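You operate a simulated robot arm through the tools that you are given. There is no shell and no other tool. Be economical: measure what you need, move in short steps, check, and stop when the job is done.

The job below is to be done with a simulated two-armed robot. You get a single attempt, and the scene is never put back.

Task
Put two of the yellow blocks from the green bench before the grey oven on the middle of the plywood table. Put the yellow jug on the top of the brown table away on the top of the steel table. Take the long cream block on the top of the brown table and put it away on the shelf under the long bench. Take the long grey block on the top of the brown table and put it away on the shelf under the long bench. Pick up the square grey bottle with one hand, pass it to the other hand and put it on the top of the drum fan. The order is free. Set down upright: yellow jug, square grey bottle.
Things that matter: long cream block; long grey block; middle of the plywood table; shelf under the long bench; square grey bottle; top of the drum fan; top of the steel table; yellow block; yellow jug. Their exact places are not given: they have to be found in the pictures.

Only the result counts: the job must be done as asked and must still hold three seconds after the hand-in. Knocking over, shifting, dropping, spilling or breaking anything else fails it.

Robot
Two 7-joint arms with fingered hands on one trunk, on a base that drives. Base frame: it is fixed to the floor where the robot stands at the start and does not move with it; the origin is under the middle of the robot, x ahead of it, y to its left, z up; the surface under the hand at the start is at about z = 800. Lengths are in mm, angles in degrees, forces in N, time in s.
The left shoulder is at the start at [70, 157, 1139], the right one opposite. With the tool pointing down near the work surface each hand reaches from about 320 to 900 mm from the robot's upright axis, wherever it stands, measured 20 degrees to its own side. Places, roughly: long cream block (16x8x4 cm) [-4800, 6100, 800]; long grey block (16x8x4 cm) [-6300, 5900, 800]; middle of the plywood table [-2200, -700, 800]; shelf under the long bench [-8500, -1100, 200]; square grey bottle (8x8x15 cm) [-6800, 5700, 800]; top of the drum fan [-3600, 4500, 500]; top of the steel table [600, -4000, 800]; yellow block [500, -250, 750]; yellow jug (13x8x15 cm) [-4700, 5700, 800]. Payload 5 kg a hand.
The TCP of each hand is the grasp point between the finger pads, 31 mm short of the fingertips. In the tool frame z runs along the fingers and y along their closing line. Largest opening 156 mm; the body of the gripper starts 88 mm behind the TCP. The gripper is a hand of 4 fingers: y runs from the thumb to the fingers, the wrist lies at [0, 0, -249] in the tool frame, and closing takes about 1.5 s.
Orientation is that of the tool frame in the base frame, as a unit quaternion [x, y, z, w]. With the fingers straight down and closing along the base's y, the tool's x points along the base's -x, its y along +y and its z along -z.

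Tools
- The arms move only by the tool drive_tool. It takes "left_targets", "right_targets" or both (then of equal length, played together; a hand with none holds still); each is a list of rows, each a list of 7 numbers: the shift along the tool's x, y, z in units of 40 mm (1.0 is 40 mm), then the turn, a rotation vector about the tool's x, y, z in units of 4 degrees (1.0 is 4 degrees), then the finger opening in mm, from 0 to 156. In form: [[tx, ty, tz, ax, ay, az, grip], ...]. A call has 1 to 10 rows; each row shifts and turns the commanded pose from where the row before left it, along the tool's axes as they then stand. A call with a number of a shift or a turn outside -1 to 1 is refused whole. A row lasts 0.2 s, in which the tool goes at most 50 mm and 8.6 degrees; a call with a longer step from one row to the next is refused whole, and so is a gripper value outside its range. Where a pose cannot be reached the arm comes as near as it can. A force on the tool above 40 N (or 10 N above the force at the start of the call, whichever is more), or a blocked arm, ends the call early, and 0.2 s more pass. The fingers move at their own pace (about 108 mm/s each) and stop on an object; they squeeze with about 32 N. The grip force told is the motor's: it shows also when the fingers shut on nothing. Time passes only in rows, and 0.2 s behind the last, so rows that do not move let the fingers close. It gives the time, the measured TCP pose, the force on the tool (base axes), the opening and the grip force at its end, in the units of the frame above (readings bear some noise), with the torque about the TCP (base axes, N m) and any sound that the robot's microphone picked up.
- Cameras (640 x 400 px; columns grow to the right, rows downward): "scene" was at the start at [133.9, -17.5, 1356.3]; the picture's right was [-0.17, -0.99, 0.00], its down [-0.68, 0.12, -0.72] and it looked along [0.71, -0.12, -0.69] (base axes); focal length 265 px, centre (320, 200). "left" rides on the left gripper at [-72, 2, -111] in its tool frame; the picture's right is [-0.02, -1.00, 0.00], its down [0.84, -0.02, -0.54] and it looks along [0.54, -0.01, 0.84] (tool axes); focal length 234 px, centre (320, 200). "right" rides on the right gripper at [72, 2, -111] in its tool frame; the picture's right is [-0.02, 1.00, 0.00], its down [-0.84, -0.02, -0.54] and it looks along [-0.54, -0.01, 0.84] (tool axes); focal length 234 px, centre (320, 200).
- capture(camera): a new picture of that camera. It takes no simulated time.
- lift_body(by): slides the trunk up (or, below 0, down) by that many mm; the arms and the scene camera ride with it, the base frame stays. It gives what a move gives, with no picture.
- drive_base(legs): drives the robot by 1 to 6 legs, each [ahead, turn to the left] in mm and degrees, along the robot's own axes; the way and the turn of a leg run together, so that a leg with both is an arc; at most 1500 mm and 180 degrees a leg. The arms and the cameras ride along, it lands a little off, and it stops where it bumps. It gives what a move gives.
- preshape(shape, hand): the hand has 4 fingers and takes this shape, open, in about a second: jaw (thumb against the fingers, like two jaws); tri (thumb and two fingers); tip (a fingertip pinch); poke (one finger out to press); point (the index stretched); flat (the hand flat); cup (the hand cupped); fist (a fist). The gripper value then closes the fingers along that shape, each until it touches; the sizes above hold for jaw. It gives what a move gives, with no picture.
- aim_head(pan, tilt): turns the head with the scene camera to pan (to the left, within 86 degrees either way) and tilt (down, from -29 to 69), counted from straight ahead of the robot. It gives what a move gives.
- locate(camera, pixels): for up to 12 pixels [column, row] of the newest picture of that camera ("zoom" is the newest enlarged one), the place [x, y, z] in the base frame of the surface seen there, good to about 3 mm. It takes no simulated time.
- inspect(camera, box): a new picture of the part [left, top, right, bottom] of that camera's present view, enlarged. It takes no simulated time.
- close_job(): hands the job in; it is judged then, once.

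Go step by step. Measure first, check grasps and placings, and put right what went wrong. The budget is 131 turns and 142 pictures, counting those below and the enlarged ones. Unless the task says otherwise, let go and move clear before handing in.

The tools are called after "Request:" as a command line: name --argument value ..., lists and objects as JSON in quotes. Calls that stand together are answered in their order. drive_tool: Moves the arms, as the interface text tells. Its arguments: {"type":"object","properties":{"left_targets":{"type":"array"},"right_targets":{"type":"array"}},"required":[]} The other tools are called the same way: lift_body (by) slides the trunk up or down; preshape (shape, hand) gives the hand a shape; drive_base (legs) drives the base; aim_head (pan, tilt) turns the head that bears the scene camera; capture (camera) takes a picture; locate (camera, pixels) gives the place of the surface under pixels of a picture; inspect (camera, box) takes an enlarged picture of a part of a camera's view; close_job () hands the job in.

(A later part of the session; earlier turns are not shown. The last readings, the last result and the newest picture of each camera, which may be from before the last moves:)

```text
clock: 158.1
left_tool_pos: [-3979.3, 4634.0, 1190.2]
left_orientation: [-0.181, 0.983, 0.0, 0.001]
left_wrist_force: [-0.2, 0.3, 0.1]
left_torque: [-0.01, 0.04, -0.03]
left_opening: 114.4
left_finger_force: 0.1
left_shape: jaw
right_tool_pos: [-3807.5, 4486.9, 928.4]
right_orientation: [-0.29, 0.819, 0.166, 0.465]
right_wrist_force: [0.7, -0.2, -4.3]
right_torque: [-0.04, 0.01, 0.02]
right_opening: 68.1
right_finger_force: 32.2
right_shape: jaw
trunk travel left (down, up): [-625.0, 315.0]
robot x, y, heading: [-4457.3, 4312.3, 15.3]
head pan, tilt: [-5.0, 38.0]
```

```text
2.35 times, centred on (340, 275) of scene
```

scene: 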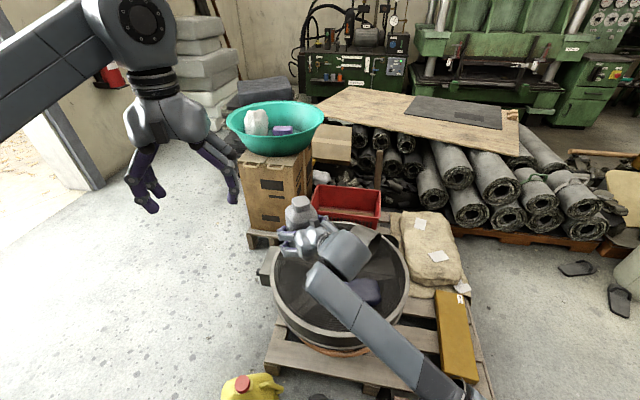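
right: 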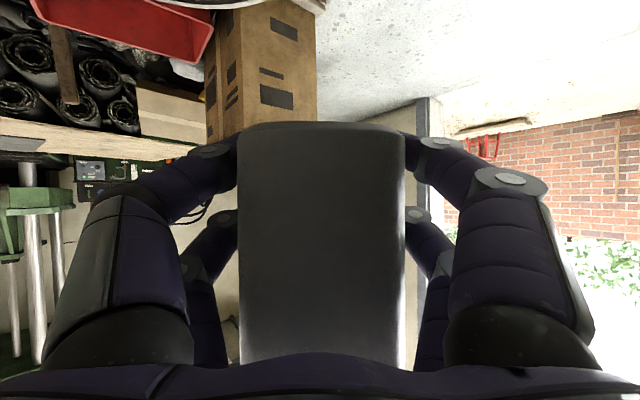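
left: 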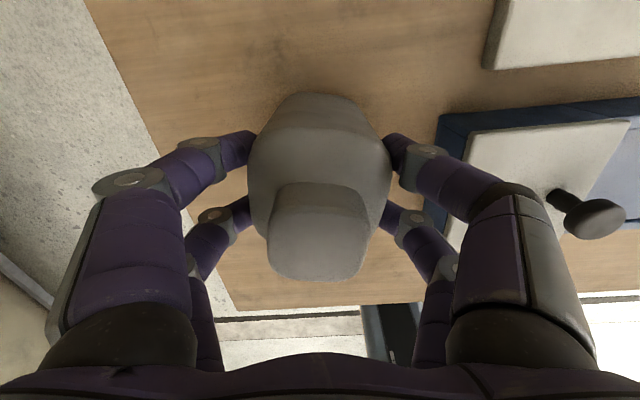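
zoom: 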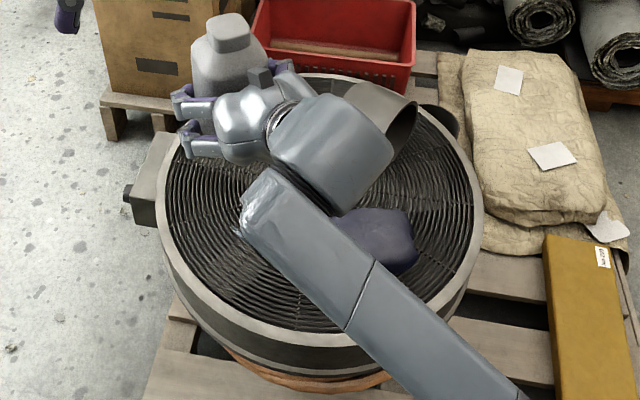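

The grill centre is (-3590,4378) with radius 285; the blue thing is south at y<4340. I carry the bottle over (-3690,4495), then lower the trunk 370 mm.

Request:
drive_tool --right_targets '[[-0.306, -0.421, 0.514, 0, 0, 0, 55], [-0.306, -0.421, 0.514, 0, 0, 0, 55], [-0.306, -0.421, 0.514, 0, 0, 0, 55], [-0.306, -0.421, 0.514, 0, 0, 0, 55], [0, 0, 0, 0, 0, 0, 55]]'

Request:
lift_body --by -370

Request:
capture --camera "scene"

```text
clock: 159.3
left_tool_pos: [-3981.3, 4634.1, 1190.7]
left_orientation: [-0.182, 0.983, -0.001, 0.001]
left_wrist_force: [-0.8, -0.2, 0.1]
left_torque: [-0.03, 0.0, 0.02]
left_opening: 114.5
left_finger_force: 0.0
left_shape: jaw
right_tool_pos: [-3691.3, 4492.8, 928.6]
right_orientation: [-0.291, 0.819, 0.166, 0.465]
right_wrist_force: [-0.1, -0.5, -4.0]
right_torque: [-0.04, -0.01, -0.04]
right_opening: 67.9
right_finger_force: 31.7
right_shape: jaw
trunk travel left (down, up): [-625.0, 315.0]
robot x, y, heading: [-4459.8, 4312.2, 15.3]
head pan, tilt: [-5.0, 38.0]
```

```text
clock: 162.9
left_tool_pos: [-3980.6, 4634.1, 818.5]
left_orientation: [-0.182, 0.983, 0.001, 0.0]
left_wrist_force: [-0.5, 0.3, 0.7]
left_torque: [0.0, 0.0, 0.01]
left_opening: 114.7
left_finger_force: 0.1
left_shape: jaw
right_tool_pos: [-3691.6, 4493.3, 558.7]
right_orientation: [-0.29, 0.819, 0.166, 0.466]
right_wrist_force: [0.5, -0.8, -4.4]
right_torque: [0.0, 0.01, 0.02]
right_opening: 68.1
right_finger_force: 32.4
right_shape: jaw
trunk travel left (down, up): [-255.0, 685.0]
robot x, y, heading: [-4455.6, 4309.7, 15.3]
head pan, tilt: [-5.0, 38.0]
```

```text
88 pictures are left
```

scene: 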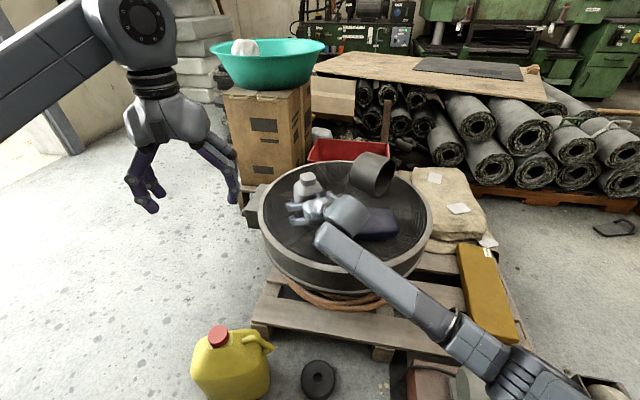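

The bottle is about 27 mm above the grill with clear surroundings. I lower it slowly.

Request:
drive_tool --right_targets '[[0.107, 0, 0.064, 0, 0, 0, 55], [0.107, 0, 0.064, 0, 0, 0, 55], [0.107, 0, 0.064, 0, 0, 0, 55], [0.107, 0, 0.064, 0, 0, 0, 55], [0.08, 0, 0.048, 0, 0, 0, 55], [0, 0, 0, 0, 0, 0, 55]]'

Request:
inspect --camera "scene" --box '[240, 140, 440, 300]'

```text
clock: 164.3
left_tool_pos: [-3981.3, 4633.7, 820.7]
left_orientation: [-0.181, 0.983, 0.0, 0.001]
left_wrist_force: [-0.3, 0.0, -0.6]
left_torque: [0.01, -0.03, 0.0]
left_opening: 114.7
left_finger_force: 0.1
left_shape: jaw
right_tool_pos: [-3692.9, 4493.2, 539.8]
right_orientation: [-0.29, 0.818, 0.167, 0.469]
right_wrist_force: [-1.9, -0.7, 13.8]
right_torque: [0.05, -0.21, -0.11]
right_opening: 68.0
right_finger_force: 32.0
right_shape: jaw
trunk travel left (down, up): [-255.0, 685.0]
robot x, y, heading: [-4455.6, 4312.3, 15.3]
head pan, tilt: [-5.0, 38.0]
```

```text
2.50 times, centred on (340, 220) of scene
```

zoom: 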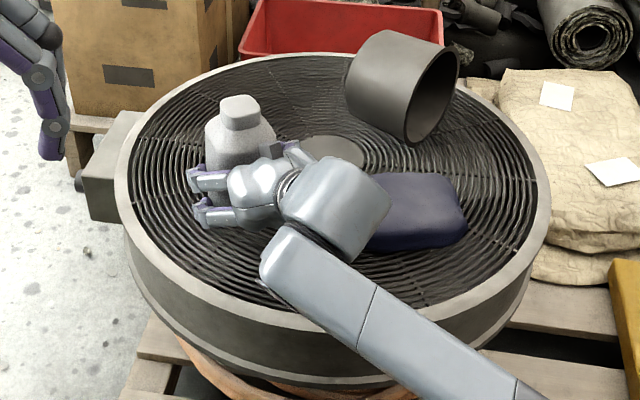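

It touches at 13.8 N up, and the fingertips' lower edge is probably what rests on the grill, with the bottle only a few mm up. I ease 2 mm, open at once, and look before retreating.

Request:
drive_tool --right_targets '[[-0.043, 0, -0.026, 0, 0, 0, 55], [0, 0, 0, 0, 0, 0, 110], [0, 0, 0, 0, 0, 0, 110], [0, 0, 0, 0, 0, 0, 110]]'

Request:
inspect --camera "scene" --box '[240, 140, 440, 300]'

Request:
capture --camera "right"

```text
clock: 165.3
left_tool_pos: [-3981.2, 4632.7, 821.1]
left_orientation: [-0.181, 0.984, 0.0, 0.001]
left_wrist_force: [-0.3, 0.2, 1.0]
left_torque: [0.01, 0.0, 0.0]
left_opening: 114.7
left_finger_force: 0.0
left_shape: jaw
right_tool_pos: [-3691.1, 4491.2, 541.1]
right_orientation: [-0.29, 0.819, 0.166, 0.467]
right_wrist_force: [5.7, -4.4, 18.2]
right_torque: [0.71, 0.18, -0.16]
right_opening: 105.0
right_finger_force: 0.0
right_shape: jaw
trunk travel left (down, up): [-255.0, 685.0]
robot x, y, heading: [-4455.1, 4312.0, 15.1]
head pan, tilt: [-5.0, 38.0]
```

```text
2.50 times, centred on (340, 220) of scene
```

zoom: 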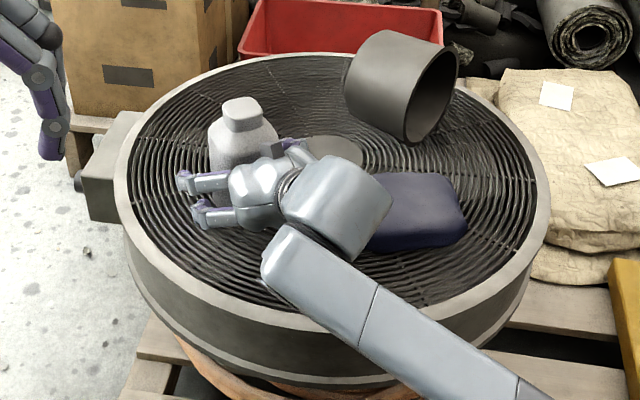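

```text
85 pictures are left
```

right: 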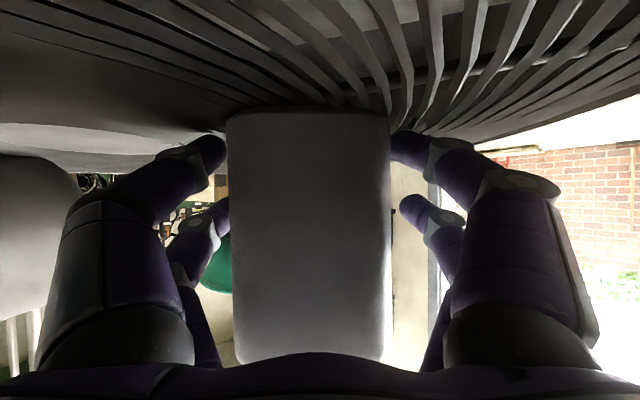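

The bottle stands on the grill; the right-hand finger (405,160) still touches it. I open a bit more, shift 8 mm to that side, ease up 3 mm, and back out along the tool.

Request:
drive_tool --right_targets '[[-0.06, 0.1, -0.04, 0, 0, 0, 125], [0, 0.12, 0, 0, 0, 0, 125], [0, 0, -0.3, 0, 0, 0, 125], [0, 0, -0.6, 0, 0, 0, 125], [0, 0, -0.9, 0, 0, 0, 125]]'

Request:
capture --camera "right"

Request:
capture --camera "scene"

```text
clock: 166.5
left_tool_pos: [-3980.2, 4634.3, 819.2]
left_orientation: [-0.182, 0.983, 0.0, 0.0]
left_wrist_force: [0.8, 0.8, 0.3]
left_torque: [0.0, 0.01, -0.02]
left_opening: 114.5
left_finger_force: 0.0
left_shape: jaw
right_tool_pos: [-3745.8, 4459.8, 575.8]
right_orientation: [-0.29, 0.82, 0.165, 0.465]
right_wrist_force: [-0.2, 1.1, -0.1]
right_torque: [-0.01, 0.01, 0.02]
right_opening: 125.1
right_finger_force: 0.1
right_shape: jaw
trunk travel left (down, up): [-255.0, 685.0]
robot x, y, heading: [-4459.5, 4308.8, 15.2]
head pan, tilt: [-5.0, 38.0]
```

```text
84 pictures are left
```

right: 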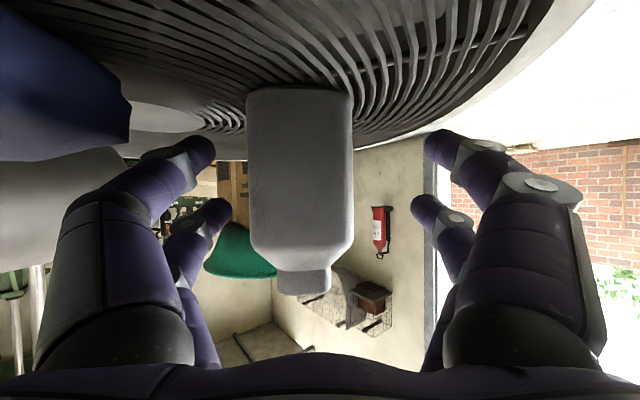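

```text
83 pictures are left
```

scene: 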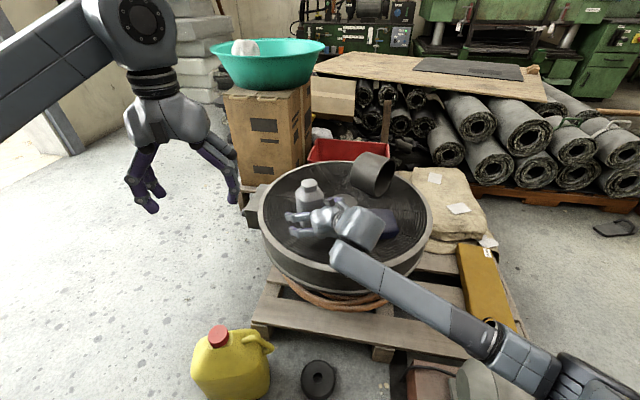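

The bottle is free and upright on the grill. I back the right hand out and raise the trunk.

Request:
drive_tool --right_targets '[[0, 0, -1, 0, 0, 0, 125], [0, 0, -1, 0, 0, 0, 125], [0, 0, -1, 0, 0, 0, 125]]'

Request:
lift_body --by 370

Request:
drive_tool --right_targets '[[0, 0, 0, 0, 1, 0, 125], [0, 0, 0, 0, 1, 0, 125], [0, 0, 0, 0, 1, 0, 125], [0, 0, 0, 0, 1, 0, 125], [0, 0, 0, 0, 1, 0, 125], [0, 0, 0, 0, 1, 0, 125], [0, 0, 0, 0, 1, 0, 125], [0, 0, 0, 0, 1, 0, 125], [0, 0, 0, 0, 1, 0, 125], [0, 0, 0, 0, 1, 0, 125]]'

Request:
inspect --camera "scene" --box '[200, 150, 440, 350]'

```text
clock: 167.3
left_tool_pos: [-3981.6, 4634.6, 819.9]
left_orientation: [-0.181, 0.983, -0.001, 0.0]
left_wrist_force: [-0.1, 0.9, -0.2]
left_torque: [0.0, -0.03, 0.03]
left_opening: 114.6
left_finger_force: 0.0
left_shape: jaw
right_tool_pos: [-3825.3, 4395.7, 638.9]
right_orientation: [-0.29, 0.82, 0.166, 0.464]
right_wrist_force: [-0.5, -0.6, 0.2]
right_torque: [0.0, 0.0, -0.02]
right_opening: 124.4
right_finger_force: 0.0
right_shape: jaw
trunk travel left (down, up): [-255.0, 685.0]
robot x, y, heading: [-4457.4, 4313.5, 15.2]
head pan, tilt: [-5.0, 38.0]
```

```text
clock: 170.9
left_tool_pos: [-3980.7, 4633.9, 1190.2]
left_orientation: [-0.181, 0.983, -0.001, 0.0]
left_wrist_force: [-0.9, -0.1, -0.4]
left_torque: [-0.02, 0.0, 0.04]
left_opening: 114.8
left_finger_force: 0.0
left_shape: jaw
right_tool_pos: [-3825.4, 4395.4, 1007.0]
right_orientation: [-0.29, 0.82, 0.165, 0.465]
right_wrist_force: [0.8, -0.2, -0.5]
right_torque: [0.03, -0.02, 0.0]
right_opening: 124.5
right_finger_force: 0.0
right_shape: jaw
trunk travel left (down, up): [-625.0, 315.0]
robot x, y, heading: [-4458.7, 4315.1, 15.5]
head pan, tilt: [-5.0, 38.0]
```

```text
clock: 173.1
left_tool_pos: [-3980.5, 4634.7, 1189.9]
left_orientation: [-0.181, 0.983, 0.0, 0.0]
left_wrist_force: [0.7, 0.4, -0.4]
left_torque: [-0.01, 0.01, 0.02]
left_opening: 114.6
left_finger_force: 0.1
left_shape: jaw
right_tool_pos: [-3824.7, 4395.9, 1007.5]
right_orientation: [-0.33, 0.929, 0.056, 0.156]
right_wrist_force: [0.4, 0.3, -0.1]
right_torque: [-0.02, 0.0, 0.01]
right_opening: 124.4
right_finger_force: 0.0
right_shape: jaw
trunk travel left (down, up): [-625.0, 315.0]
robot x, y, heading: [-4460.4, 4311.1, 15.1]
head pan, tilt: [-5.0, 38.0]
```

```text
2.00 times, centred on (320, 250) of scene
```

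zoom: 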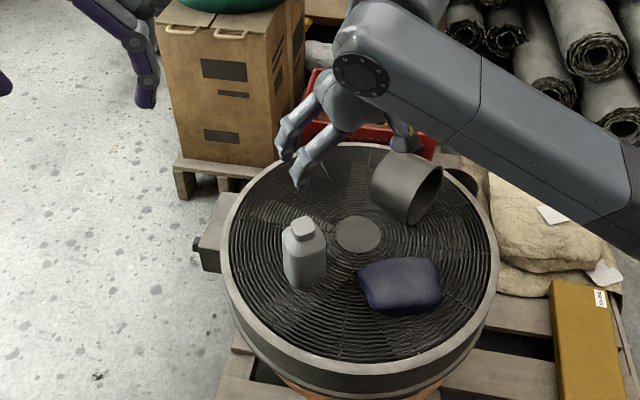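

The bottle stands well on the fan. Now I go to the near end of the brown table and look at the jug and cream block; the left hand is at 1190 and the right at 1007.

Request:
drive_base --legs '[[0, 85], [560, 0], [0, -20]]'

Request:
aim_head --pan 0 --tilt 30

Request:
capture --camera "scene"

```text
clock: 180.9
left_tool_pos: [-4614.4, 5433.9, 1190.4]
left_orientation: [-0.671, 0.742, 0.0, 0.0]
left_wrist_force: [0.6, 0.2, 0.6]
left_torque: [0.01, 0.04, -0.01]
left_opening: 115.0
left_finger_force: 0.1
left_shape: jaw
right_tool_pos: [-4330.0, 5465.3, 1008.6]
right_orientation: [0.769, -0.616, -0.131, -0.104]
right_wrist_force: [-0.2, -0.1, 0.5]
right_torque: [0.0, 0.03, 0.0]
right_opening: 124.6
right_finger_force: 0.0
right_shape: jaw
trunk travel left (down, up): [-625.0, 315.0]
robot x, y, heading: [-4540.6, 4861.4, 78.7]
head pan, tilt: [-5.0, 38.0]
```

```text
clock: 181.6
left_tool_pos: [-4612.9, 5432.3, 1190.3]
left_orientation: [-0.671, 0.742, 0.001, 0.0]
left_wrist_force: [-0.4, 0.9, 0.4]
left_torque: [0.01, 0.01, 0.0]
left_opening: 114.8
left_finger_force: 0.1
left_shape: jaw
right_tool_pos: [-4330.9, 5465.9, 1007.3]
right_orientation: [0.769, -0.617, -0.131, -0.105]
right_wrist_force: [0.4, -0.8, 0.4]
right_torque: [0.02, 0.0, 0.02]
right_opening: 124.6
right_finger_force: 0.0
right_shape: jaw
trunk travel left (down, up): [-625.0, 315.0]
robot x, y, heading: [-4537.8, 4858.9, 78.5]
head pan, tilt: [0.0, 30.0]
```

```text
81 pictures are left
```

scene: 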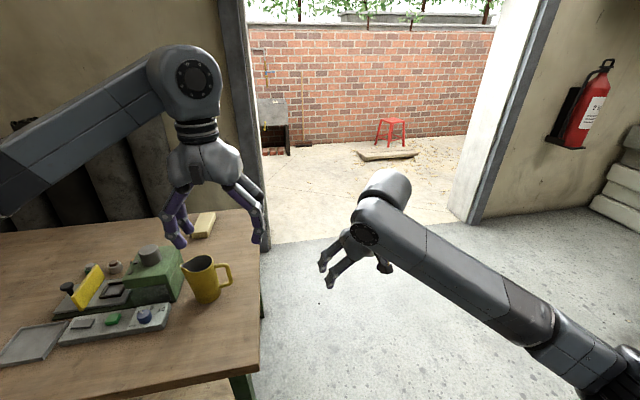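

Jug is at (205,278), the cream block at (203,224) behind, and the table's east end is at column 260. I measure them.

Request:
inspect --camera "scene" --box '[120, 190, 280, 310]'

Request:
locate --camera "scene" --pixels '[[202, 222], [215, 215], [195, 234], [212, 238], [202, 262], [205, 300], [222, 280], [258, 345], [262, 215], [261, 250], [150, 255], [330, 300]]'

```text
3.33 times, centred on (200, 250) of scene
```

zoom: 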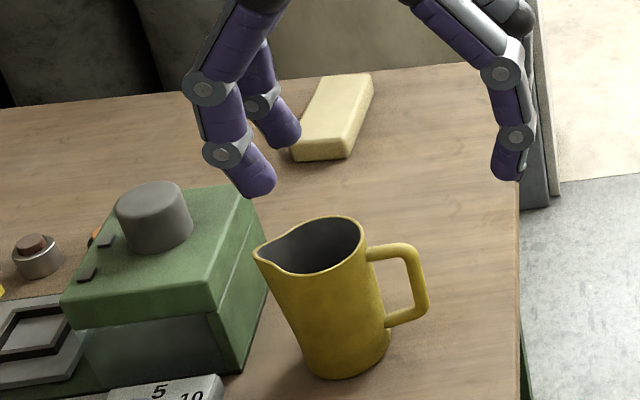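

```text
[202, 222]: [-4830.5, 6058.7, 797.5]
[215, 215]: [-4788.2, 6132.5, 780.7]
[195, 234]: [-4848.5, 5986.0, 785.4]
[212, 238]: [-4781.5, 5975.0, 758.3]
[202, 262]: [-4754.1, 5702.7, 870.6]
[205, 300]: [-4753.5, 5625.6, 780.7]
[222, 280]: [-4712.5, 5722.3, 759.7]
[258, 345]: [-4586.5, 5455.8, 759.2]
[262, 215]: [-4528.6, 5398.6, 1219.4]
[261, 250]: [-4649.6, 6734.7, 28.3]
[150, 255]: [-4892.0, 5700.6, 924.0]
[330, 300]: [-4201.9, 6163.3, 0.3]
```

The cream block's centre is about (-4815,6055), lying long along y, behind the jug. I raise the trunk 60, drive to face it from the front, slightly west of it, and look again.

Request:
lift_body --by 60

Request:
drive_base --legs '[[0, 69], [480, 0], [0, -57.5]]'

Request:
aim_head --pan -8 --tilt 42

Request:
capture --camera "scene"

```text
clock: 182.6
left_tool_pos: [-4613.4, 5432.0, 1249.5]
left_orientation: [-0.672, 0.741, 0.0, 0.001]
left_wrist_force: [-0.1, -0.1, 0.3]
left_torque: [0.01, -0.02, -0.01]
left_opening: 114.8
left_finger_force: 0.1
left_shape: jaw
right_tool_pos: [-4330.2, 5465.2, 1068.9]
right_orientation: [0.77, -0.617, -0.131, -0.103]
right_wrist_force: [0.4, 0.7, 0.8]
right_torque: [0.02, 0.03, 0.02]
right_opening: 124.8
right_finger_force: 0.1
right_shape: jaw
trunk travel left (down, up): [-685.0, 255.0]
robot x, y, heading: [-4535.9, 4860.3, 78.5]
head pan, tilt: [0.0, 30.0]
```

```text
clock: 191.0
left_tool_pos: [-5136.9, 5660.5, 1250.1]
left_orientation: [0.744, -0.668, 0.0, 0.001]
left_wrist_force: [0.7, -0.2, -0.4]
left_torque: [0.02, 0.0, -0.01]
left_opening: 114.6
left_finger_force: 0.1
left_shape: jaw
right_tool_pos: [-4867.1, 5752.5, 1067.5]
right_orientation: [0.829, -0.534, -0.141, -0.09]
right_wrist_force: [-0.3, -1.2, -0.9]
right_torque: [-0.02, 0.0, 0.02]
right_opening: 125.1
right_finger_force: 0.0
right_shape: jaw
trunk travel left (down, up): [-685.0, 255.0]
robot x, y, heading: [-4945.4, 5118.8, 90.9]
head pan, tilt: [0.0, 30.0]
```

```text
clock: 191.8
left_tool_pos: [-5137.7, 5660.0, 1248.4]
left_orientation: [0.744, -0.668, 0.0, 0.0]
left_wrist_force: [-0.2, 0.5, -0.5]
left_torque: [0.02, 0.02, 0.0]
left_opening: 114.8
left_finger_force: 0.1
left_shape: jaw
right_tool_pos: [-4866.9, 5751.0, 1068.6]
right_orientation: [0.829, -0.534, -0.141, -0.09]
right_wrist_force: [-1.0, -0.2, 0.1]
right_torque: [-0.02, -0.01, 0.01]
right_opening: 124.5
right_finger_force: 0.0
right_shape: jaw
trunk travel left (down, up): [-685.0, 255.0]
robot x, y, heading: [-4947.0, 5110.9, 90.9]
head pan, tilt: [-8.0, 42.0]
```

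```text
79 pictures are left
```

scene: 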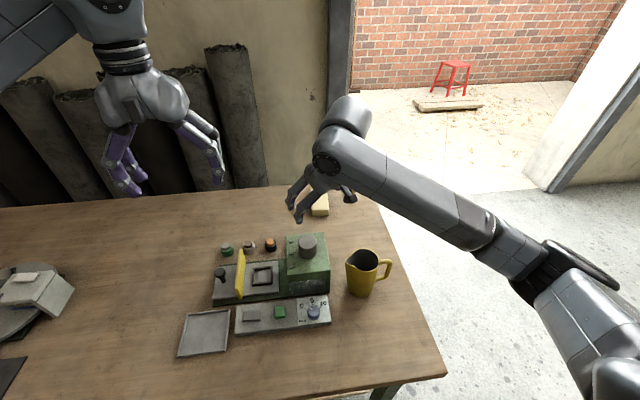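

The cream block at (320,205) is partly hidden by the right hand. I look with the right camera.

Request:
capture --camera "right"

Request:
inspect --camera "scene" --box '[260, 170, 400, 270]'

```text
78 pictures are left
```

right: 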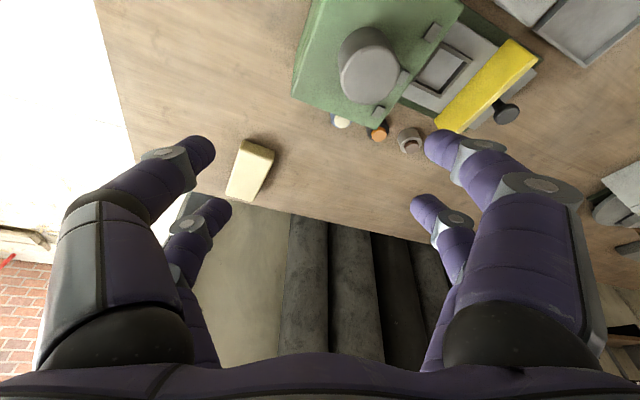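

```text
4.00 times, centred on (330, 220) of scene
```

zoom: 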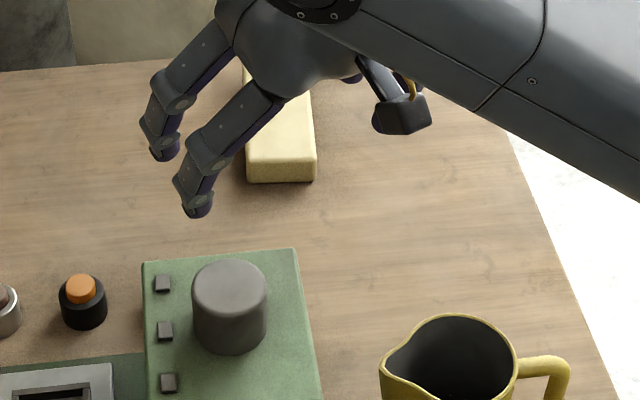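

Request:
locate --camera "right" --pixels '[[241, 142], [272, 150], [226, 196], [258, 200], [249, 172], [243, 150], [268, 156], [330, 215], [340, 125]]'

Request:
locate --camera "zoom" --pixels '[[250, 160], [312, 157], [280, 140], [300, 95], [228, 310], [310, 70]]'

```text
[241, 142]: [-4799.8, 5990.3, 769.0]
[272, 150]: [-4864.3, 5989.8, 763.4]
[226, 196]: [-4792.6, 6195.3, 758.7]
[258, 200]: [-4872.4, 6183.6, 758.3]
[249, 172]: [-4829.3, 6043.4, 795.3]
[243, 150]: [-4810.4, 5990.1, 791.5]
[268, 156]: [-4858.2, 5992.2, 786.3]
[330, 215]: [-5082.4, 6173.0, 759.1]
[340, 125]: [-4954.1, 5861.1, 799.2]
```

```text
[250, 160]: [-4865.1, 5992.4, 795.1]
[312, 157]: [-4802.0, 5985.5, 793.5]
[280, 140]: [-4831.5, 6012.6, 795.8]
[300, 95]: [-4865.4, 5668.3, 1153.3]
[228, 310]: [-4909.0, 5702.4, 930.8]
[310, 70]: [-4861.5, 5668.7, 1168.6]
```

The block's near edge runs (-4868,5991)–(-4798,5985), top at 797, so its axis points 85°. I yaw the right hand 30° to align with it, keeping the 19° pitch.

Request:
drive_tool --right_targets '[[0, 0, 0, 0.305, 0, 0.874, 125], [0, 0, 0, 0.305, 0, 0.874, 125], [0, 0, 0, 0.305, 0, 0.874, 125], [0, 0, 0, 0.305, 0, 0.874, 125], [0, 0, 0, 0.305, 0, 0.874, 125], [0, 0, 0, 0.305, 0, 0.874, 125], [0, 0, 0, 0.305, 0, 0.874, 125], [0, 0, 0, 0.305, 0, 0.874, 125]]'

Request:
drive_tool --right_targets '[[-0.684, -0.038, 0.796, 0, 0, 0, 125], [-0.684, -0.038, 0.796, 0, 0, 0, 125], [-0.684, -0.038, 0.796, 0, 0, 0, 125], [-0.684, -0.038, 0.796, 0, 0, 0, 125], [-0.684, -0.038, 0.796, 0, 0, 0, 125], [-0.684, -0.038, 0.796, 0, 0, 0, 125], [-0.684, -0.038, 0.796, 0, 0, 0, 125], [-0.684, -0.038, 0.796, 0, 0, 0, 125]]'

Request:
capture --camera "right"

```text
clock: 193.6
left_tool_pos: [-5137.1, 5659.7, 1249.8]
left_orientation: [0.744, -0.668, 0.0, 0.0]
left_wrist_force: [0.1, 0.6, -0.3]
left_torque: [-0.02, 0.0, -0.02]
left_opening: 114.8
left_finger_force: 0.0
left_shape: jaw
right_tool_pos: [-4867.2, 5751.0, 1068.1]
right_orientation: [-0.664, 0.729, 0.112, 0.122]
right_wrist_force: [0.4, 0.2, -0.3]
right_torque: [0.0, -0.01, 0.01]
right_opening: 124.5
right_finger_force: 0.0
right_shape: jaw
trunk travel left (down, up): [-685.0, 255.0]
robot x, y, heading: [-4940.4, 5117.3, 90.5]
head pan, tilt: [-8.0, 42.0]
```

```text
clock: 195.3
left_tool_pos: [-5145.6, 5658.1, 1250.1]
left_orientation: [0.745, -0.667, 0.004, -0.004]
left_wrist_force: [-3.1, -0.9, -0.1]
left_torque: [0.05, -0.28, -0.01]
left_opening: 114.9
left_finger_force: 0.2
left_shape: jaw
right_tool_pos: [-4830.7, 6026.5, 903.1]
right_orientation: [-0.664, 0.729, 0.109, 0.127]
right_wrist_force: [10.7, -3.2, -6.2]
right_torque: [0.49, 0.96, 0.35]
right_opening: 125.1
right_finger_force: 0.0
right_shape: jaw
right hand out of reach, approached as far as the arm can: row 8
trunk travel left (down, up): [-685.0, 255.0]
robot x, y, heading: [-4949.4, 5116.4, 90.3]
head pan, tilt: [-8.0, 42.0]
```

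```text
76 pictures are left
```

right: 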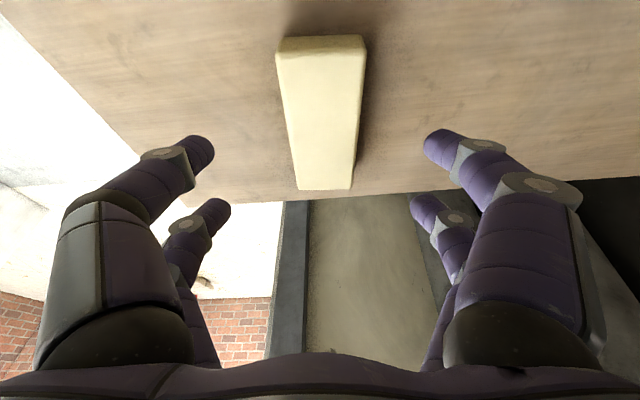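

The right hand is aligned over the block (axis at column 322), but some sideways force suggests the arms touch. I move the left arm aside.

Request:
drive_tool --left_targets '[[0.3, 0.8, 0, 0, 0, 0, 115], [0.3, 0.8, 0, 0, 0, 0, 115], [0.3, 0.8, 0, 0, 0, 0, 115], [0.3, 0.8, 0, 0, 0, 0, 115], [0.3, 0.8, 0, 0, 0, 0, 115], [0, 0, 0, 0, 0, 0, 115]]'

Request:
aim_head --pan -8 --tilt 20

Request:
capture --camera "scene"

```text
clock: 196.8
left_tool_pos: [-5287.3, 5586.9, 1250.1]
left_orientation: [0.744, -0.668, 0.0, 0.001]
left_wrist_force: [0.2, 0.3, -0.6]
left_torque: [-0.02, 0.03, 0.01]
left_opening: 114.6
left_finger_force: 0.0
left_shape: jaw
right_tool_pos: [-4828.1, 6029.5, 902.0]
right_orientation: [-0.664, 0.729, 0.114, 0.122]
right_wrist_force: [-0.5, -0.2, 0.5]
right_torque: [-0.01, 0.07, 0.02]
right_opening: 124.9
right_finger_force: 0.1
right_shape: jaw
trunk travel left (down, up): [-685.0, 255.0]
robot x, y, heading: [-4943.2, 5113.2, 90.4]
head pan, tilt: [-8.0, 42.0]
```

```text
clock: 197.6
left_tool_pos: [-5291.1, 5585.9, 1251.0]
left_orientation: [0.744, -0.668, 0.0, -0.001]
left_wrist_force: [-0.6, -0.4, -0.9]
left_torque: [0.02, -0.01, -0.01]
left_opening: 114.8
left_finger_force: 0.1
left_shape: jaw
right_tool_pos: [-4829.6, 6028.6, 903.1]
right_orientation: [-0.665, 0.728, 0.113, 0.124]
right_wrist_force: [-0.2, -0.8, 0.3]
right_torque: [0.0, 0.02, 0.0]
right_opening: 125.0
right_finger_force: 0.1
right_shape: jaw
trunk travel left (down, up): [-685.0, 255.0]
robot x, y, heading: [-4946.6, 5121.1, 90.6]
head pan, tilt: [-8.0, 20.0]
```

```text
75 pictures are left
```

scene: 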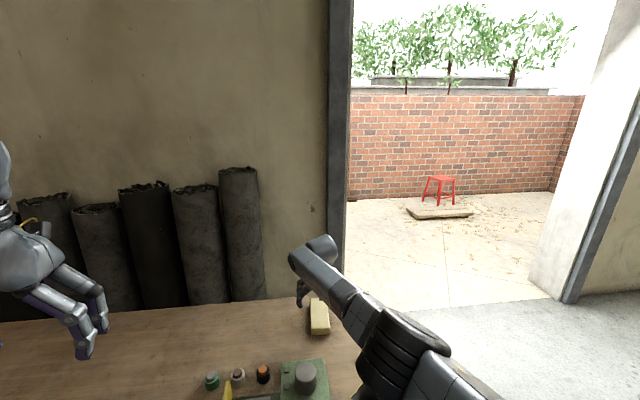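

The contact is gone. I lower the trunk 98 mm so the fingers straddle the block, and check.

Request:
lift_body --by -98

Request:
capture --camera "right"

```text
clock: 198.9
left_tool_pos: [-5289.7, 5587.0, 1152.2]
left_orientation: [0.744, -0.668, 0.0, -0.001]
left_wrist_force: [0.7, -0.8, -0.7]
left_torque: [0.02, 0.0, -0.02]
left_opening: 114.6
left_finger_force: 0.0
left_shape: jaw
right_tool_pos: [-4830.6, 6028.5, 806.6]
right_orientation: [-0.665, 0.728, 0.113, 0.123]
right_wrist_force: [-0.3, -0.4, -0.3]
right_torque: [0.0, -0.03, 0.0]
right_opening: 124.9
right_finger_force: 0.0
right_shape: jaw
trunk travel left (down, up): [-587.0, 353.0]
robot x, y, heading: [-4941.3, 5121.5, 90.8]
head pan, tilt: [-8.0, 20.0]
```

```text
74 pictures are left
```

right: 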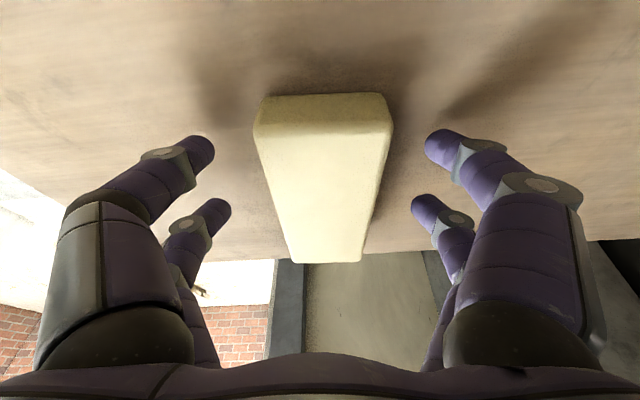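

The block spans rows 100–260 between the fingers. I close and lift with the trunk.

Request:
drive_tool --right_targets '[[0, 0, 0, 0, 0, 0, 50], [0, 0, 0, 0, 0, 0, 50], [0, 0, 0, 0, 0, 0, 50], [0, 0, 0, 0, 0, 0, 50], [0, 0, 0, 0, 0, 0, 50], [0, 0, 0, 0, 0, 0, 50], [0, 0, 0, 0, 0, 0, 50]]'

Request:
lift_body --by 160

Request:
capture --camera "right"

```text
clock: 200.5
left_tool_pos: [-5290.1, 5587.2, 1152.6]
left_orientation: [0.745, -0.668, 0.001, 0.0]
left_wrist_force: [-0.5, 0.5, 1.1]
left_torque: [-0.01, -0.06, -0.01]
left_opening: 114.8
left_finger_force: 0.2
left_shape: jaw
right_tool_pos: [-4830.9, 6029.7, 805.3]
right_orientation: [-0.665, 0.728, 0.113, 0.123]
right_wrist_force: [-1.3, 0.0, 0.4]
right_torque: [-0.01, 0.01, 0.1]
right_opening: 61.6
right_finger_force: 31.6
right_shape: jaw
trunk travel left (down, up): [-587.0, 353.0]
robot x, y, heading: [-4945.2, 5115.1, 90.6]
head pan, tilt: [-8.0, 20.0]
```

```text
clock: 202.4
left_tool_pos: [-5290.6, 5586.6, 1312.2]
left_orientation: [0.744, -0.668, 0.001, 0.001]
left_wrist_force: [-0.8, -0.5, -0.2]
left_torque: [0.0, -0.01, -0.02]
left_opening: 114.9
left_finger_force: 0.1
left_shape: jaw
right_tool_pos: [-4829.1, 6029.7, 963.4]
right_orientation: [-0.665, 0.728, 0.113, 0.123]
right_wrist_force: [0.8, 0.5, -4.7]
right_torque: [-0.19, 0.01, -0.02]
right_opening: 61.7
right_finger_force: 32.3
right_shape: jaw
trunk travel left (down, up): [-747.0, 193.0]
robot x, y, heading: [-4946.1, 5117.2, 90.9]
head pan, tilt: [-8.0, 20.0]
```

```text
73 pictures are left
```

right: 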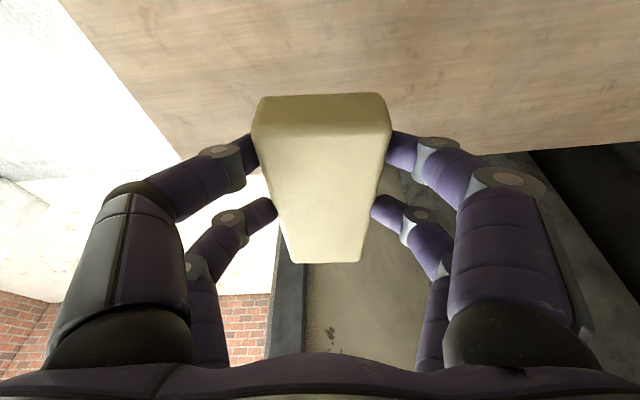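

The cream block is held level. I raise the trunk 100 more to clear the jug and cylinder, then pull the right hand back while the left starts to yaw for the grey block.

Request:
lift_body --by 100

Request:
drive_tool --left_targets '[[0, 0, 0, 0, 0, -1, 140], [0, 0, 0, 0, 0, -1, 140], [0, 0, 0, 0, 0, -1, 140], [0, 0, 0, 0, 0, -1, 140], [0, 0, 0, 0, 0, -1, 140], [0, 0, 0, 0, 0, -1, 140], [0, 0, 0, 0, 0, -1, 140], [0, 0, 0, 0, 0, -1, 140], [0, 0, 0, 0, 0, -1, 140], [0, 0, 0, 0, 0, -1, 140]]' --right_targets '[[0.764, -0.069, -0.267, 0, 0, 0, 50], [0.764, -0.069, -0.267, 0, 0, 0, 50], [0.764, -0.069, -0.267, 0, 0, 0, 50], [0.764, -0.069, -0.267, 0, 0, 0, 50], [0.764, -0.069, -0.267, 0, 0, 0, 50], [0.764, -0.069, -0.267, 0, 0, 0, 50], [0.764, -0.069, -0.267, 0, 0, 0, 50], [0.764, -0.069, -0.267, 0, 0, 0, 50], [0, 0, 0, 0, 0, 0, 50], [0, 0, 0, 0, 0, 0, 50]]'

Request:
drive_base --legs '[[-250, 0]]'

Request:
drive_tool --left_targets '[[0, 0, 0, 0, 0, -1, 140], [0, 0, 0, 0, 0, -1, 140], [0, 0, 0, 0, 0, -1, 140], [0, 0, 0, 0, 0, -1, 140], [0, 0, 0, 0, 0, -1, 140], [0, 0, 0, 0, 0, -1, 140], [0, 0, 0, 0, 0, -1, 140], [0, 0, 0, 0, 0, -1, 140], [0, 0, 0, 0, 0, -1, 140], [0, 0, 0, 0, 0, -1, 140]]'

```text
clock: 203.7
left_tool_pos: [-5290.1, 5588.6, 1411.7]
left_orientation: [0.744, -0.668, 0.001, 0.0]
left_wrist_force: [-0.1, 0.3, -0.6]
left_torque: [-0.02, -0.01, 0.0]
left_opening: 114.9
left_finger_force: 0.2
left_shape: jaw
right_tool_pos: [-4830.1, 6029.6, 1064.4]
right_orientation: [-0.664, 0.728, 0.113, 0.123]
right_wrist_force: [-0.4, 0.1, -5.3]
right_torque: [-0.18, -0.02, 0.0]
right_opening: 61.8
right_finger_force: 32.2
right_shape: jaw
trunk travel left (down, up): [-847.0, 93.0]
robot x, y, heading: [-4947.1, 5120.0, 90.6]
head pan, tilt: [-8.0, 20.0]
```

```text
clock: 205.9
left_tool_pos: [-5289.9, 5587.4, 1412.0]
left_orientation: [0.928, -0.372, 0.001, 0.0]
left_wrist_force: [0.6, 0.4, 0.5]
left_torque: [0.01, 0.01, -0.01]
left_opening: 139.6
left_finger_force: 0.1
left_shape: jaw
right_tool_pos: [-4831.6, 6029.0, 1064.9]
right_orientation: [-0.665, 0.728, 0.113, 0.123]
right_wrist_force: [-0.2, 0.9, -4.6]
right_torque: [-0.18, 0.02, 0.02]
right_opening: 61.6
right_finger_force: 31.5
right_shape: jaw
right hand out of reach, approached as far as the arm can: row 1, 2, 3, 4, 5, 6, 7, 8
trunk travel left (down, up): [-847.0, 93.0]
robot x, y, heading: [-4944.5, 5117.8, 90.8]
head pan, tilt: [-8.0, 20.0]
```

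```text
clock: 207.7
left_tool_pos: [-5287.0, 5339.4, 1409.9]
left_orientation: [0.927, -0.374, 0.001, 0.001]
left_wrist_force: [0.2, 0.2, -1.0]
left_torque: [0.01, 0.01, 0.0]
left_opening: 139.9
left_finger_force: 0.1
left_shape: jaw
right_tool_pos: [-4826.3, 5779.4, 1063.5]
right_orientation: [-0.664, 0.729, 0.113, 0.122]
right_wrist_force: [0.0, 0.5, -4.5]
right_torque: [-0.19, 0.04, 0.0]
right_opening: 61.9
right_finger_force: 31.9
right_shape: jaw
trunk travel left (down, up): [-847.0, 93.0]
robot x, y, heading: [-4945.9, 4865.3, 90.5]
head pan, tilt: [-8.0, 20.0]
```

```text
clock: 209.9
left_tool_pos: [-5286.8, 5336.4, 1412.1]
left_orientation: [0.999, -0.033, 0.0, 0.001]
left_wrist_force: [0.0, 0.0, 0.6]
left_torque: [-0.03, 0.01, 0.04]
left_opening: 139.7
left_finger_force: 0.2
left_shape: jaw
right_tool_pos: [-4825.9, 5778.5, 1065.0]
right_orientation: [-0.664, 0.729, 0.114, 0.122]
right_wrist_force: [0.1, -0.5, -4.8]
right_torque: [-0.21, -0.02, -0.01]
right_opening: 61.7
right_finger_force: 32.2
right_shape: jaw
trunk travel left (down, up): [-847.0, 93.0]
robot x, y, heading: [-4940.1, 4866.5, 90.7]
head pan, tilt: [-8.0, 20.0]
```

The left hand is yawed for the grey block (closing along y). The right arm did not retract, apparently stuck at full reach; I try small retreats along the tool.

Request:
drive_tool --right_targets '[[0, 0, -0.3, 0, 0, 0, 50], [0, 0, -0.5, 0, 0, 0, 50], [0.3, 0, -0.3, 0, 0, 0, 50], [0.3, 0, -0.1, 0, 0, 0, 50], [0.5, 0, -0.1, 0, 0, 0, 50]]'

Request:
aim_head --pan -20 --tilt 40

Request:
capture --camera "scene"

```text
clock: 211.1
left_tool_pos: [-5285.8, 5336.5, 1412.2]
left_orientation: [0.999, -0.034, 0.002, 0.0]
left_wrist_force: [0.5, 0.1, 0.2]
left_torque: [-0.03, 0.0, 0.02]
left_opening: 139.6
left_finger_force: 0.1
left_shape: jaw
right_tool_pos: [-4828.2, 5774.9, 1075.8]
right_orientation: [-0.664, 0.729, 0.113, 0.122]
right_wrist_force: [0.9, -1.0, -4.1]
right_torque: [-0.19, 0.02, 0.02]
right_opening: 61.4
right_finger_force: 32.2
right_shape: jaw
right hand out of reach, approached as far as the arm can: row 2, 3, 4, 5
trunk travel left (down, up): [-847.0, 93.0]
robot x, y, heading: [-4943.4, 4865.0, 90.5]
head pan, tilt: [-8.0, 20.0]
```

```text
clock: 211.9
left_tool_pos: [-5285.7, 5337.2, 1412.1]
left_orientation: [0.999, -0.033, 0.001, 0.001]
left_wrist_force: [-0.8, -1.2, 0.3]
left_torque: [0.02, 0.02, -0.01]
left_opening: 140.2
left_finger_force: 0.0
left_shape: jaw
right_tool_pos: [-4826.0, 5774.7, 1074.6]
right_orientation: [-0.664, 0.729, 0.113, 0.122]
right_wrist_force: [0.5, -0.3, -4.3]
right_torque: [-0.16, 0.03, 0.01]
right_opening: 61.4
right_finger_force: 32.2
right_shape: jaw
trunk travel left (down, up): [-847.0, 93.0]
robot x, y, heading: [-4941.1, 4866.2, 90.2]
head pan, tilt: [-20.0, 40.0]
```

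```text
72 pictures are left
```

scene: 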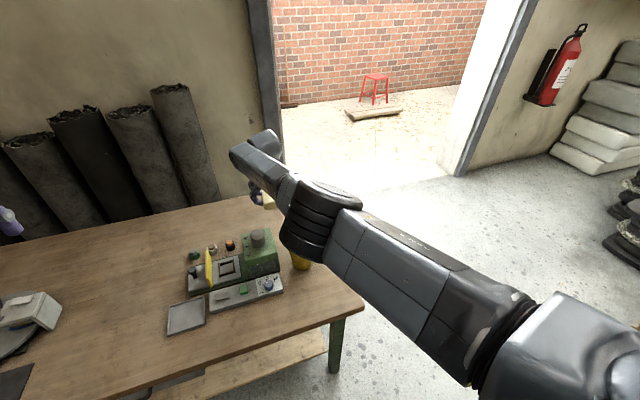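

The right elbow sits up and inward, so a plain retreat fails. I retrace the way it came (back and up together) in smaller steps.

Request:
drive_tool --right_targets '[[0.34, 0.02, -0.4, 0, 0, 0, 50], [0.34, 0.02, -0.4, 0, 0, 0, 50], [0.34, 0.02, -0.4, 0, 0, 0, 50], [0.34, 0.02, -0.4, 0, 0, 0, 50], [0.34, 0.02, -0.4, 0, 0, 0, 50], [0.34, 0.02, -0.4, 0, 0, 0, 50]]'

Request:
drive_tool --right_targets '[[0, -0.4, 0, 0, 0, 0, 50], [0, -0.4, 0, 0, 0, 0, 50], [0, -0.4, 0, 0, 0, 0, 50]]'

```text
clock: 213.3
left_tool_pos: [-5287.1, 5337.1, 1412.0]
left_orientation: [0.999, -0.034, 0.0, 0.001]
left_wrist_force: [0.3, 1.1, 0.7]
left_torque: [-0.01, -0.01, -0.02]
left_opening: 139.8
left_finger_force: 0.0
left_shape: jaw
right_tool_pos: [-4825.9, 5775.7, 1075.4]
right_orientation: [-0.664, 0.729, 0.112, 0.122]
right_wrist_force: [0.2, 0.3, -4.3]
right_torque: [-0.22, 0.02, 0.0]
right_opening: 61.4
right_finger_force: 31.1
right_shape: jaw
right hand out of reach, approached as far as the arm can: row 1, 2, 3, 4, 5, 6
trunk travel left (down, up): [-847.0, 93.0]
robot x, y, heading: [-4942.2, 4860.9, 90.6]
head pan, tilt: [-20.0, 40.0]
```

```text
clock: 214.2
left_tool_pos: [-5285.1, 5337.3, 1411.5]
left_orientation: [0.999, -0.035, 0.0, 0.001]
left_wrist_force: [-0.1, -0.3, 0.0]
left_torque: [0.0, -0.02, -0.02]
left_opening: 139.6
left_finger_force: 0.0
left_shape: jaw
right_tool_pos: [-4826.8, 5777.2, 1084.5]
right_orientation: [-0.667, 0.725, 0.117, 0.122]
right_wrist_force: [0.3, 0.2, -5.3]
right_torque: [-0.17, 0.04, -0.01]
right_opening: 61.5
right_finger_force: 31.8
right_shape: jaw
right hand out of reach, approached as far as the arm can: row 1, 2, 3
trunk travel left (down, up): [-847.0, 93.0]
robot x, y, heading: [-4942.5, 4865.9, 90.6]
head pan, tilt: [-20.0, 40.0]
```

Still stuck, so a wrist joint is likely at its limit. I test a few rotations: pitching forward and rolling a little.

Request:
drive_tool --right_targets '[[0, 0, 0, 0, -1, 0, 50], [0, 0, 0, 0, -1, 0, 50], [0, 0, 0, 0, -1, 0, 50], [0, 0, 0, 0, -1, 0, 50]]'

Request:
drive_tool --right_targets '[[0, 0, 0, 0, 0, -1, 50], [0, 0, 0, 0, 0, -1, 50], [0, 0, 0, 0, 0, -1, 50], [0, 0, 0, 0, 0, -1, 50]]'

Request:
drive_tool --right_targets '[[0.5, 0, 0, 0, 0, 0, 50], [0.5, 0, 0, 0, 0, 0, 50], [0.5, 0, 0, 0, 0, 0, 50], [0.5, 0, 0, 0, 0, 0, 50]]'

```text
clock: 215.2
left_tool_pos: [-5286.2, 5336.7, 1412.0]
left_orientation: [0.999, -0.034, 0.001, 0.001]
left_wrist_force: [-0.1, -0.7, -0.1]
left_torque: [0.0, 0.0, -0.02]
left_opening: 139.5
left_finger_force: 0.1
left_shape: jaw
right_tool_pos: [-4826.9, 5776.6, 1085.9]
right_orientation: [-0.667, 0.726, 0.117, 0.124]
right_wrist_force: [0.0, 0.2, -4.4]
right_torque: [-0.19, -0.01, 0.0]
right_opening: 61.5
right_finger_force: 32.6
right_shape: jaw
right hand out of reach, approached as far as the arm can: row 1, 2, 3, 4
trunk travel left (down, up): [-847.0, 93.0]
robot x, y, heading: [-4944.8, 4864.1, 90.6]
head pan, tilt: [-20.0, 40.0]
```

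```text
clock: 216.2
left_tool_pos: [-5286.1, 5336.3, 1411.8]
left_orientation: [0.999, -0.034, 0.0, 0.001]
left_wrist_force: [0.1, 0.6, -0.1]
left_torque: [0.01, 0.01, -0.01]
left_opening: 139.7
left_finger_force: 0.0
left_shape: jaw
right_tool_pos: [-4826.1, 5777.0, 1086.0]
right_orientation: [0.762, -0.625, -0.098, -0.138]
right_wrist_force: [0.3, 0.1, -4.8]
right_torque: [-0.19, -0.02, 0.04]
right_opening: 61.6
right_finger_force: 31.6
right_shape: jaw
trunk travel left (down, up): [-847.0, 93.0]
robot x, y, heading: [-4945.2, 4867.2, 90.3]
head pan, tilt: [-20.0, 40.0]
```

```text
clock: 217.2
left_tool_pos: [-5285.9, 5338.6, 1411.1]
left_orientation: [0.999, -0.035, 0.0, 0.001]
left_wrist_force: [0.5, 0.3, -0.1]
left_torque: [0.01, 0.01, 0.0]
left_opening: 139.9
left_finger_force: 0.0
left_shape: jaw
right_tool_pos: [-4826.6, 5776.9, 1086.7]
right_orientation: [0.762, -0.625, -0.099, -0.137]
right_wrist_force: [0.2, 0.7, -5.3]
right_torque: [-0.16, -0.02, 0.0]
right_opening: 61.5
right_finger_force: 32.4
right_shape: jaw
right hand out of reach, approached as far as the arm can: row 1, 2, 3, 4
trunk travel left (down, up): [-847.0, 93.0]
robot x, y, heading: [-4942.9, 4865.8, 90.6]
head pan, tilt: [-20.0, 40.0]
```

Only the roll of the last joint is free; the arm seems stretched straight, where pulling back is singular. I try swinging the arm: straight up first, then sideways with back.

Request:
drive_tool --right_targets '[[-0.32, 0, -0.94, 0, 0, 0, 50], [-0.32, 0, -0.94, 0, 0, 0, 50], [-0.32, 0, -0.94, 0, 0, 0, 50]]'

Request:
drive_tool --right_targets '[[0.95, 0, -0.33, 0, 0, 0, 50], [0.95, 0, -0.33, 0, 0, 0, 50], [0.95, 0, -0.33, 0, 0, 0, 50]]'

Request:
drive_tool --right_targets '[[0.4, 0, 0, 0, 1, 0, 50], [0.4, 0, 0, 0, 1, 0, 50], [0.4, 0, 0, 0, 1, 0, 50]]'

Request:
drive_tool --right_targets '[[0.8, 0, 0.6, 0, 0, 0, 50], [0.8, 0, 0.6, 0, 0, 0, 50], [0.8, 0, 0.6, 0, 0, 0, 50]]'

```text
clock: 217.9
left_tool_pos: [-5285.6, 5335.9, 1412.2]
left_orientation: [0.999, -0.035, 0.0, 0.001]
left_wrist_force: [0.1, -0.5, 0.8]
left_torque: [0.01, 0.01, -0.04]
left_opening: 139.6
left_finger_force: 0.0
left_shape: jaw
right_tool_pos: [-4839.6, 5771.8, 1207.0]
right_orientation: [0.762, -0.626, -0.097, -0.136]
right_wrist_force: [-0.9, -1.0, -6.6]
right_torque: [-0.14, -0.05, 0.01]
right_opening: 61.1
right_finger_force: 31.6
right_shape: jaw
trunk travel left (down, up): [-847.0, 93.0]
robot x, y, heading: [-4939.4, 4864.1, 90.4]
head pan, tilt: [-20.0, 40.0]
```

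```text
clock: 218.8
left_tool_pos: [-5287.0, 5334.9, 1412.4]
left_orientation: [0.999, -0.035, 0.0, 0.0]
left_wrist_force: [0.4, 0.3, 1.1]
left_torque: [0.01, 0.01, -0.01]
left_opening: 139.7
left_finger_force: 0.2
left_shape: jaw
right_tool_pos: [-4814.5, 5653.2, 1206.3]
right_orientation: [0.762, -0.625, -0.099, -0.138]
right_wrist_force: [-1.1, 0.2, -4.3]
right_torque: [-0.14, 0.0, 0.01]
right_opening: 61.4
right_finger_force: 32.0
right_shape: jaw
trunk travel left (down, up): [-847.0, 93.0]
robot x, y, heading: [-4944.8, 4867.6, 90.6]
head pan, tilt: [-20.0, 40.0]
```

```text
clock: 219.6
left_tool_pos: [-5286.6, 5336.7, 1411.9]
left_orientation: [0.999, -0.034, 0.001, 0.001]
left_wrist_force: [-0.3, 1.0, -0.1]
left_torque: [-0.01, 0.01, 0.01]
left_opening: 139.8
left_finger_force: 0.2
left_shape: jaw
right_tool_pos: [-4804.8, 5610.8, 1192.9]
right_orientation: [0.768, -0.637, -0.019, -0.072]
right_wrist_force: [0.6, -0.6, -4.7]
right_torque: [-0.13, -0.05, -0.01]
right_opening: 61.1
right_finger_force: 31.8
right_shape: jaw
trunk travel left (down, up): [-847.0, 93.0]
robot x, y, heading: [-4940.6, 4864.7, 90.4]
head pan, tilt: [-20.0, 40.0]
```

```text
clock: 220.3
left_tool_pos: [-5285.0, 5335.6, 1412.6]
left_orientation: [0.999, -0.034, 0.0, -0.001]
left_wrist_force: [-0.3, 1.2, -0.1]
left_torque: [0.0, 0.0, -0.01]
left_opening: 139.7
left_finger_force: 0.1
left_shape: jaw
right_tool_pos: [-4783.2, 5526.4, 1109.6]
right_orientation: [0.768, -0.636, -0.02, -0.073]
right_wrist_force: [0.7, -0.2, -5.4]
right_torque: [-0.14, -0.04, -0.02]
right_opening: 61.0
right_finger_force: 31.8
right_shape: jaw
trunk travel left (down, up): [-847.0, 93.0]
robot x, y, heading: [-4944.4, 4864.7, 90.7]
head pan, tilt: [-20.0, 40.0]
```

The arm is free again and still holds the cream block. I drive to the front of the grey block, with it ahead on the left.

Request:
drive_base --legs '[[0, 89.5], [1150, 0], [0, -90], [230, 0]]'

Request:
aim_head --pan 8 --tilt 42

Request:
capture --camera "scene"

```text
clock: 235.2
left_tool_pos: [-6424.3, 5589.2, 1411.6]
left_orientation: [0.999, -0.051, 0.0, -0.001]
left_wrist_force: [0.0, -0.4, 0.1]
left_torque: [0.02, 0.0, 0.03]
left_opening: 139.5
left_finger_force: 0.0
left_shape: jaw
right_tool_pos: [-5916.0, 5761.5, 1112.2]
right_orientation: [0.757, -0.649, -0.019, -0.073]
right_wrist_force: [-0.2, -0.4, -5.1]
right_torque: [-0.11, -0.01, 0.06]
right_opening: 61.1
right_finger_force: 31.5
right_shape: jaw
trunk travel left (down, up): [-847.0, 93.0]
robot x, y, heading: [-6091.8, 5106.5, 88.5]
head pan, tilt: [-20.0, 40.0]
```

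```text
clock: 236.2
left_tool_pos: [-6423.6, 5591.0, 1410.9]
left_orientation: [0.999, -0.05, -0.001, 0.001]
left_wrist_force: [0.3, -0.7, 0.1]
left_torque: [0.02, 0.01, 0.0]
left_opening: 139.8
left_finger_force: 0.0
left_shape: jaw
right_tool_pos: [-5916.2, 5764.3, 1110.5]
right_orientation: [0.756, -0.65, -0.018, -0.072]
right_wrist_force: [-0.3, -0.4, -4.1]
right_torque: [-0.14, -0.05, -0.04]
right_opening: 61.2
right_finger_force: 32.5
right_shape: jaw
trunk travel left (down, up): [-847.0, 93.0]
robot x, y, heading: [-6094.3, 5107.2, 88.6]
head pan, tilt: [8.0, 42.0]
```

```text
71 pictures are left
```

scene: 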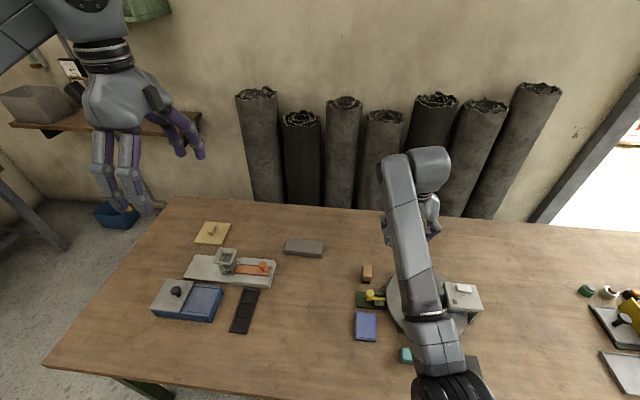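

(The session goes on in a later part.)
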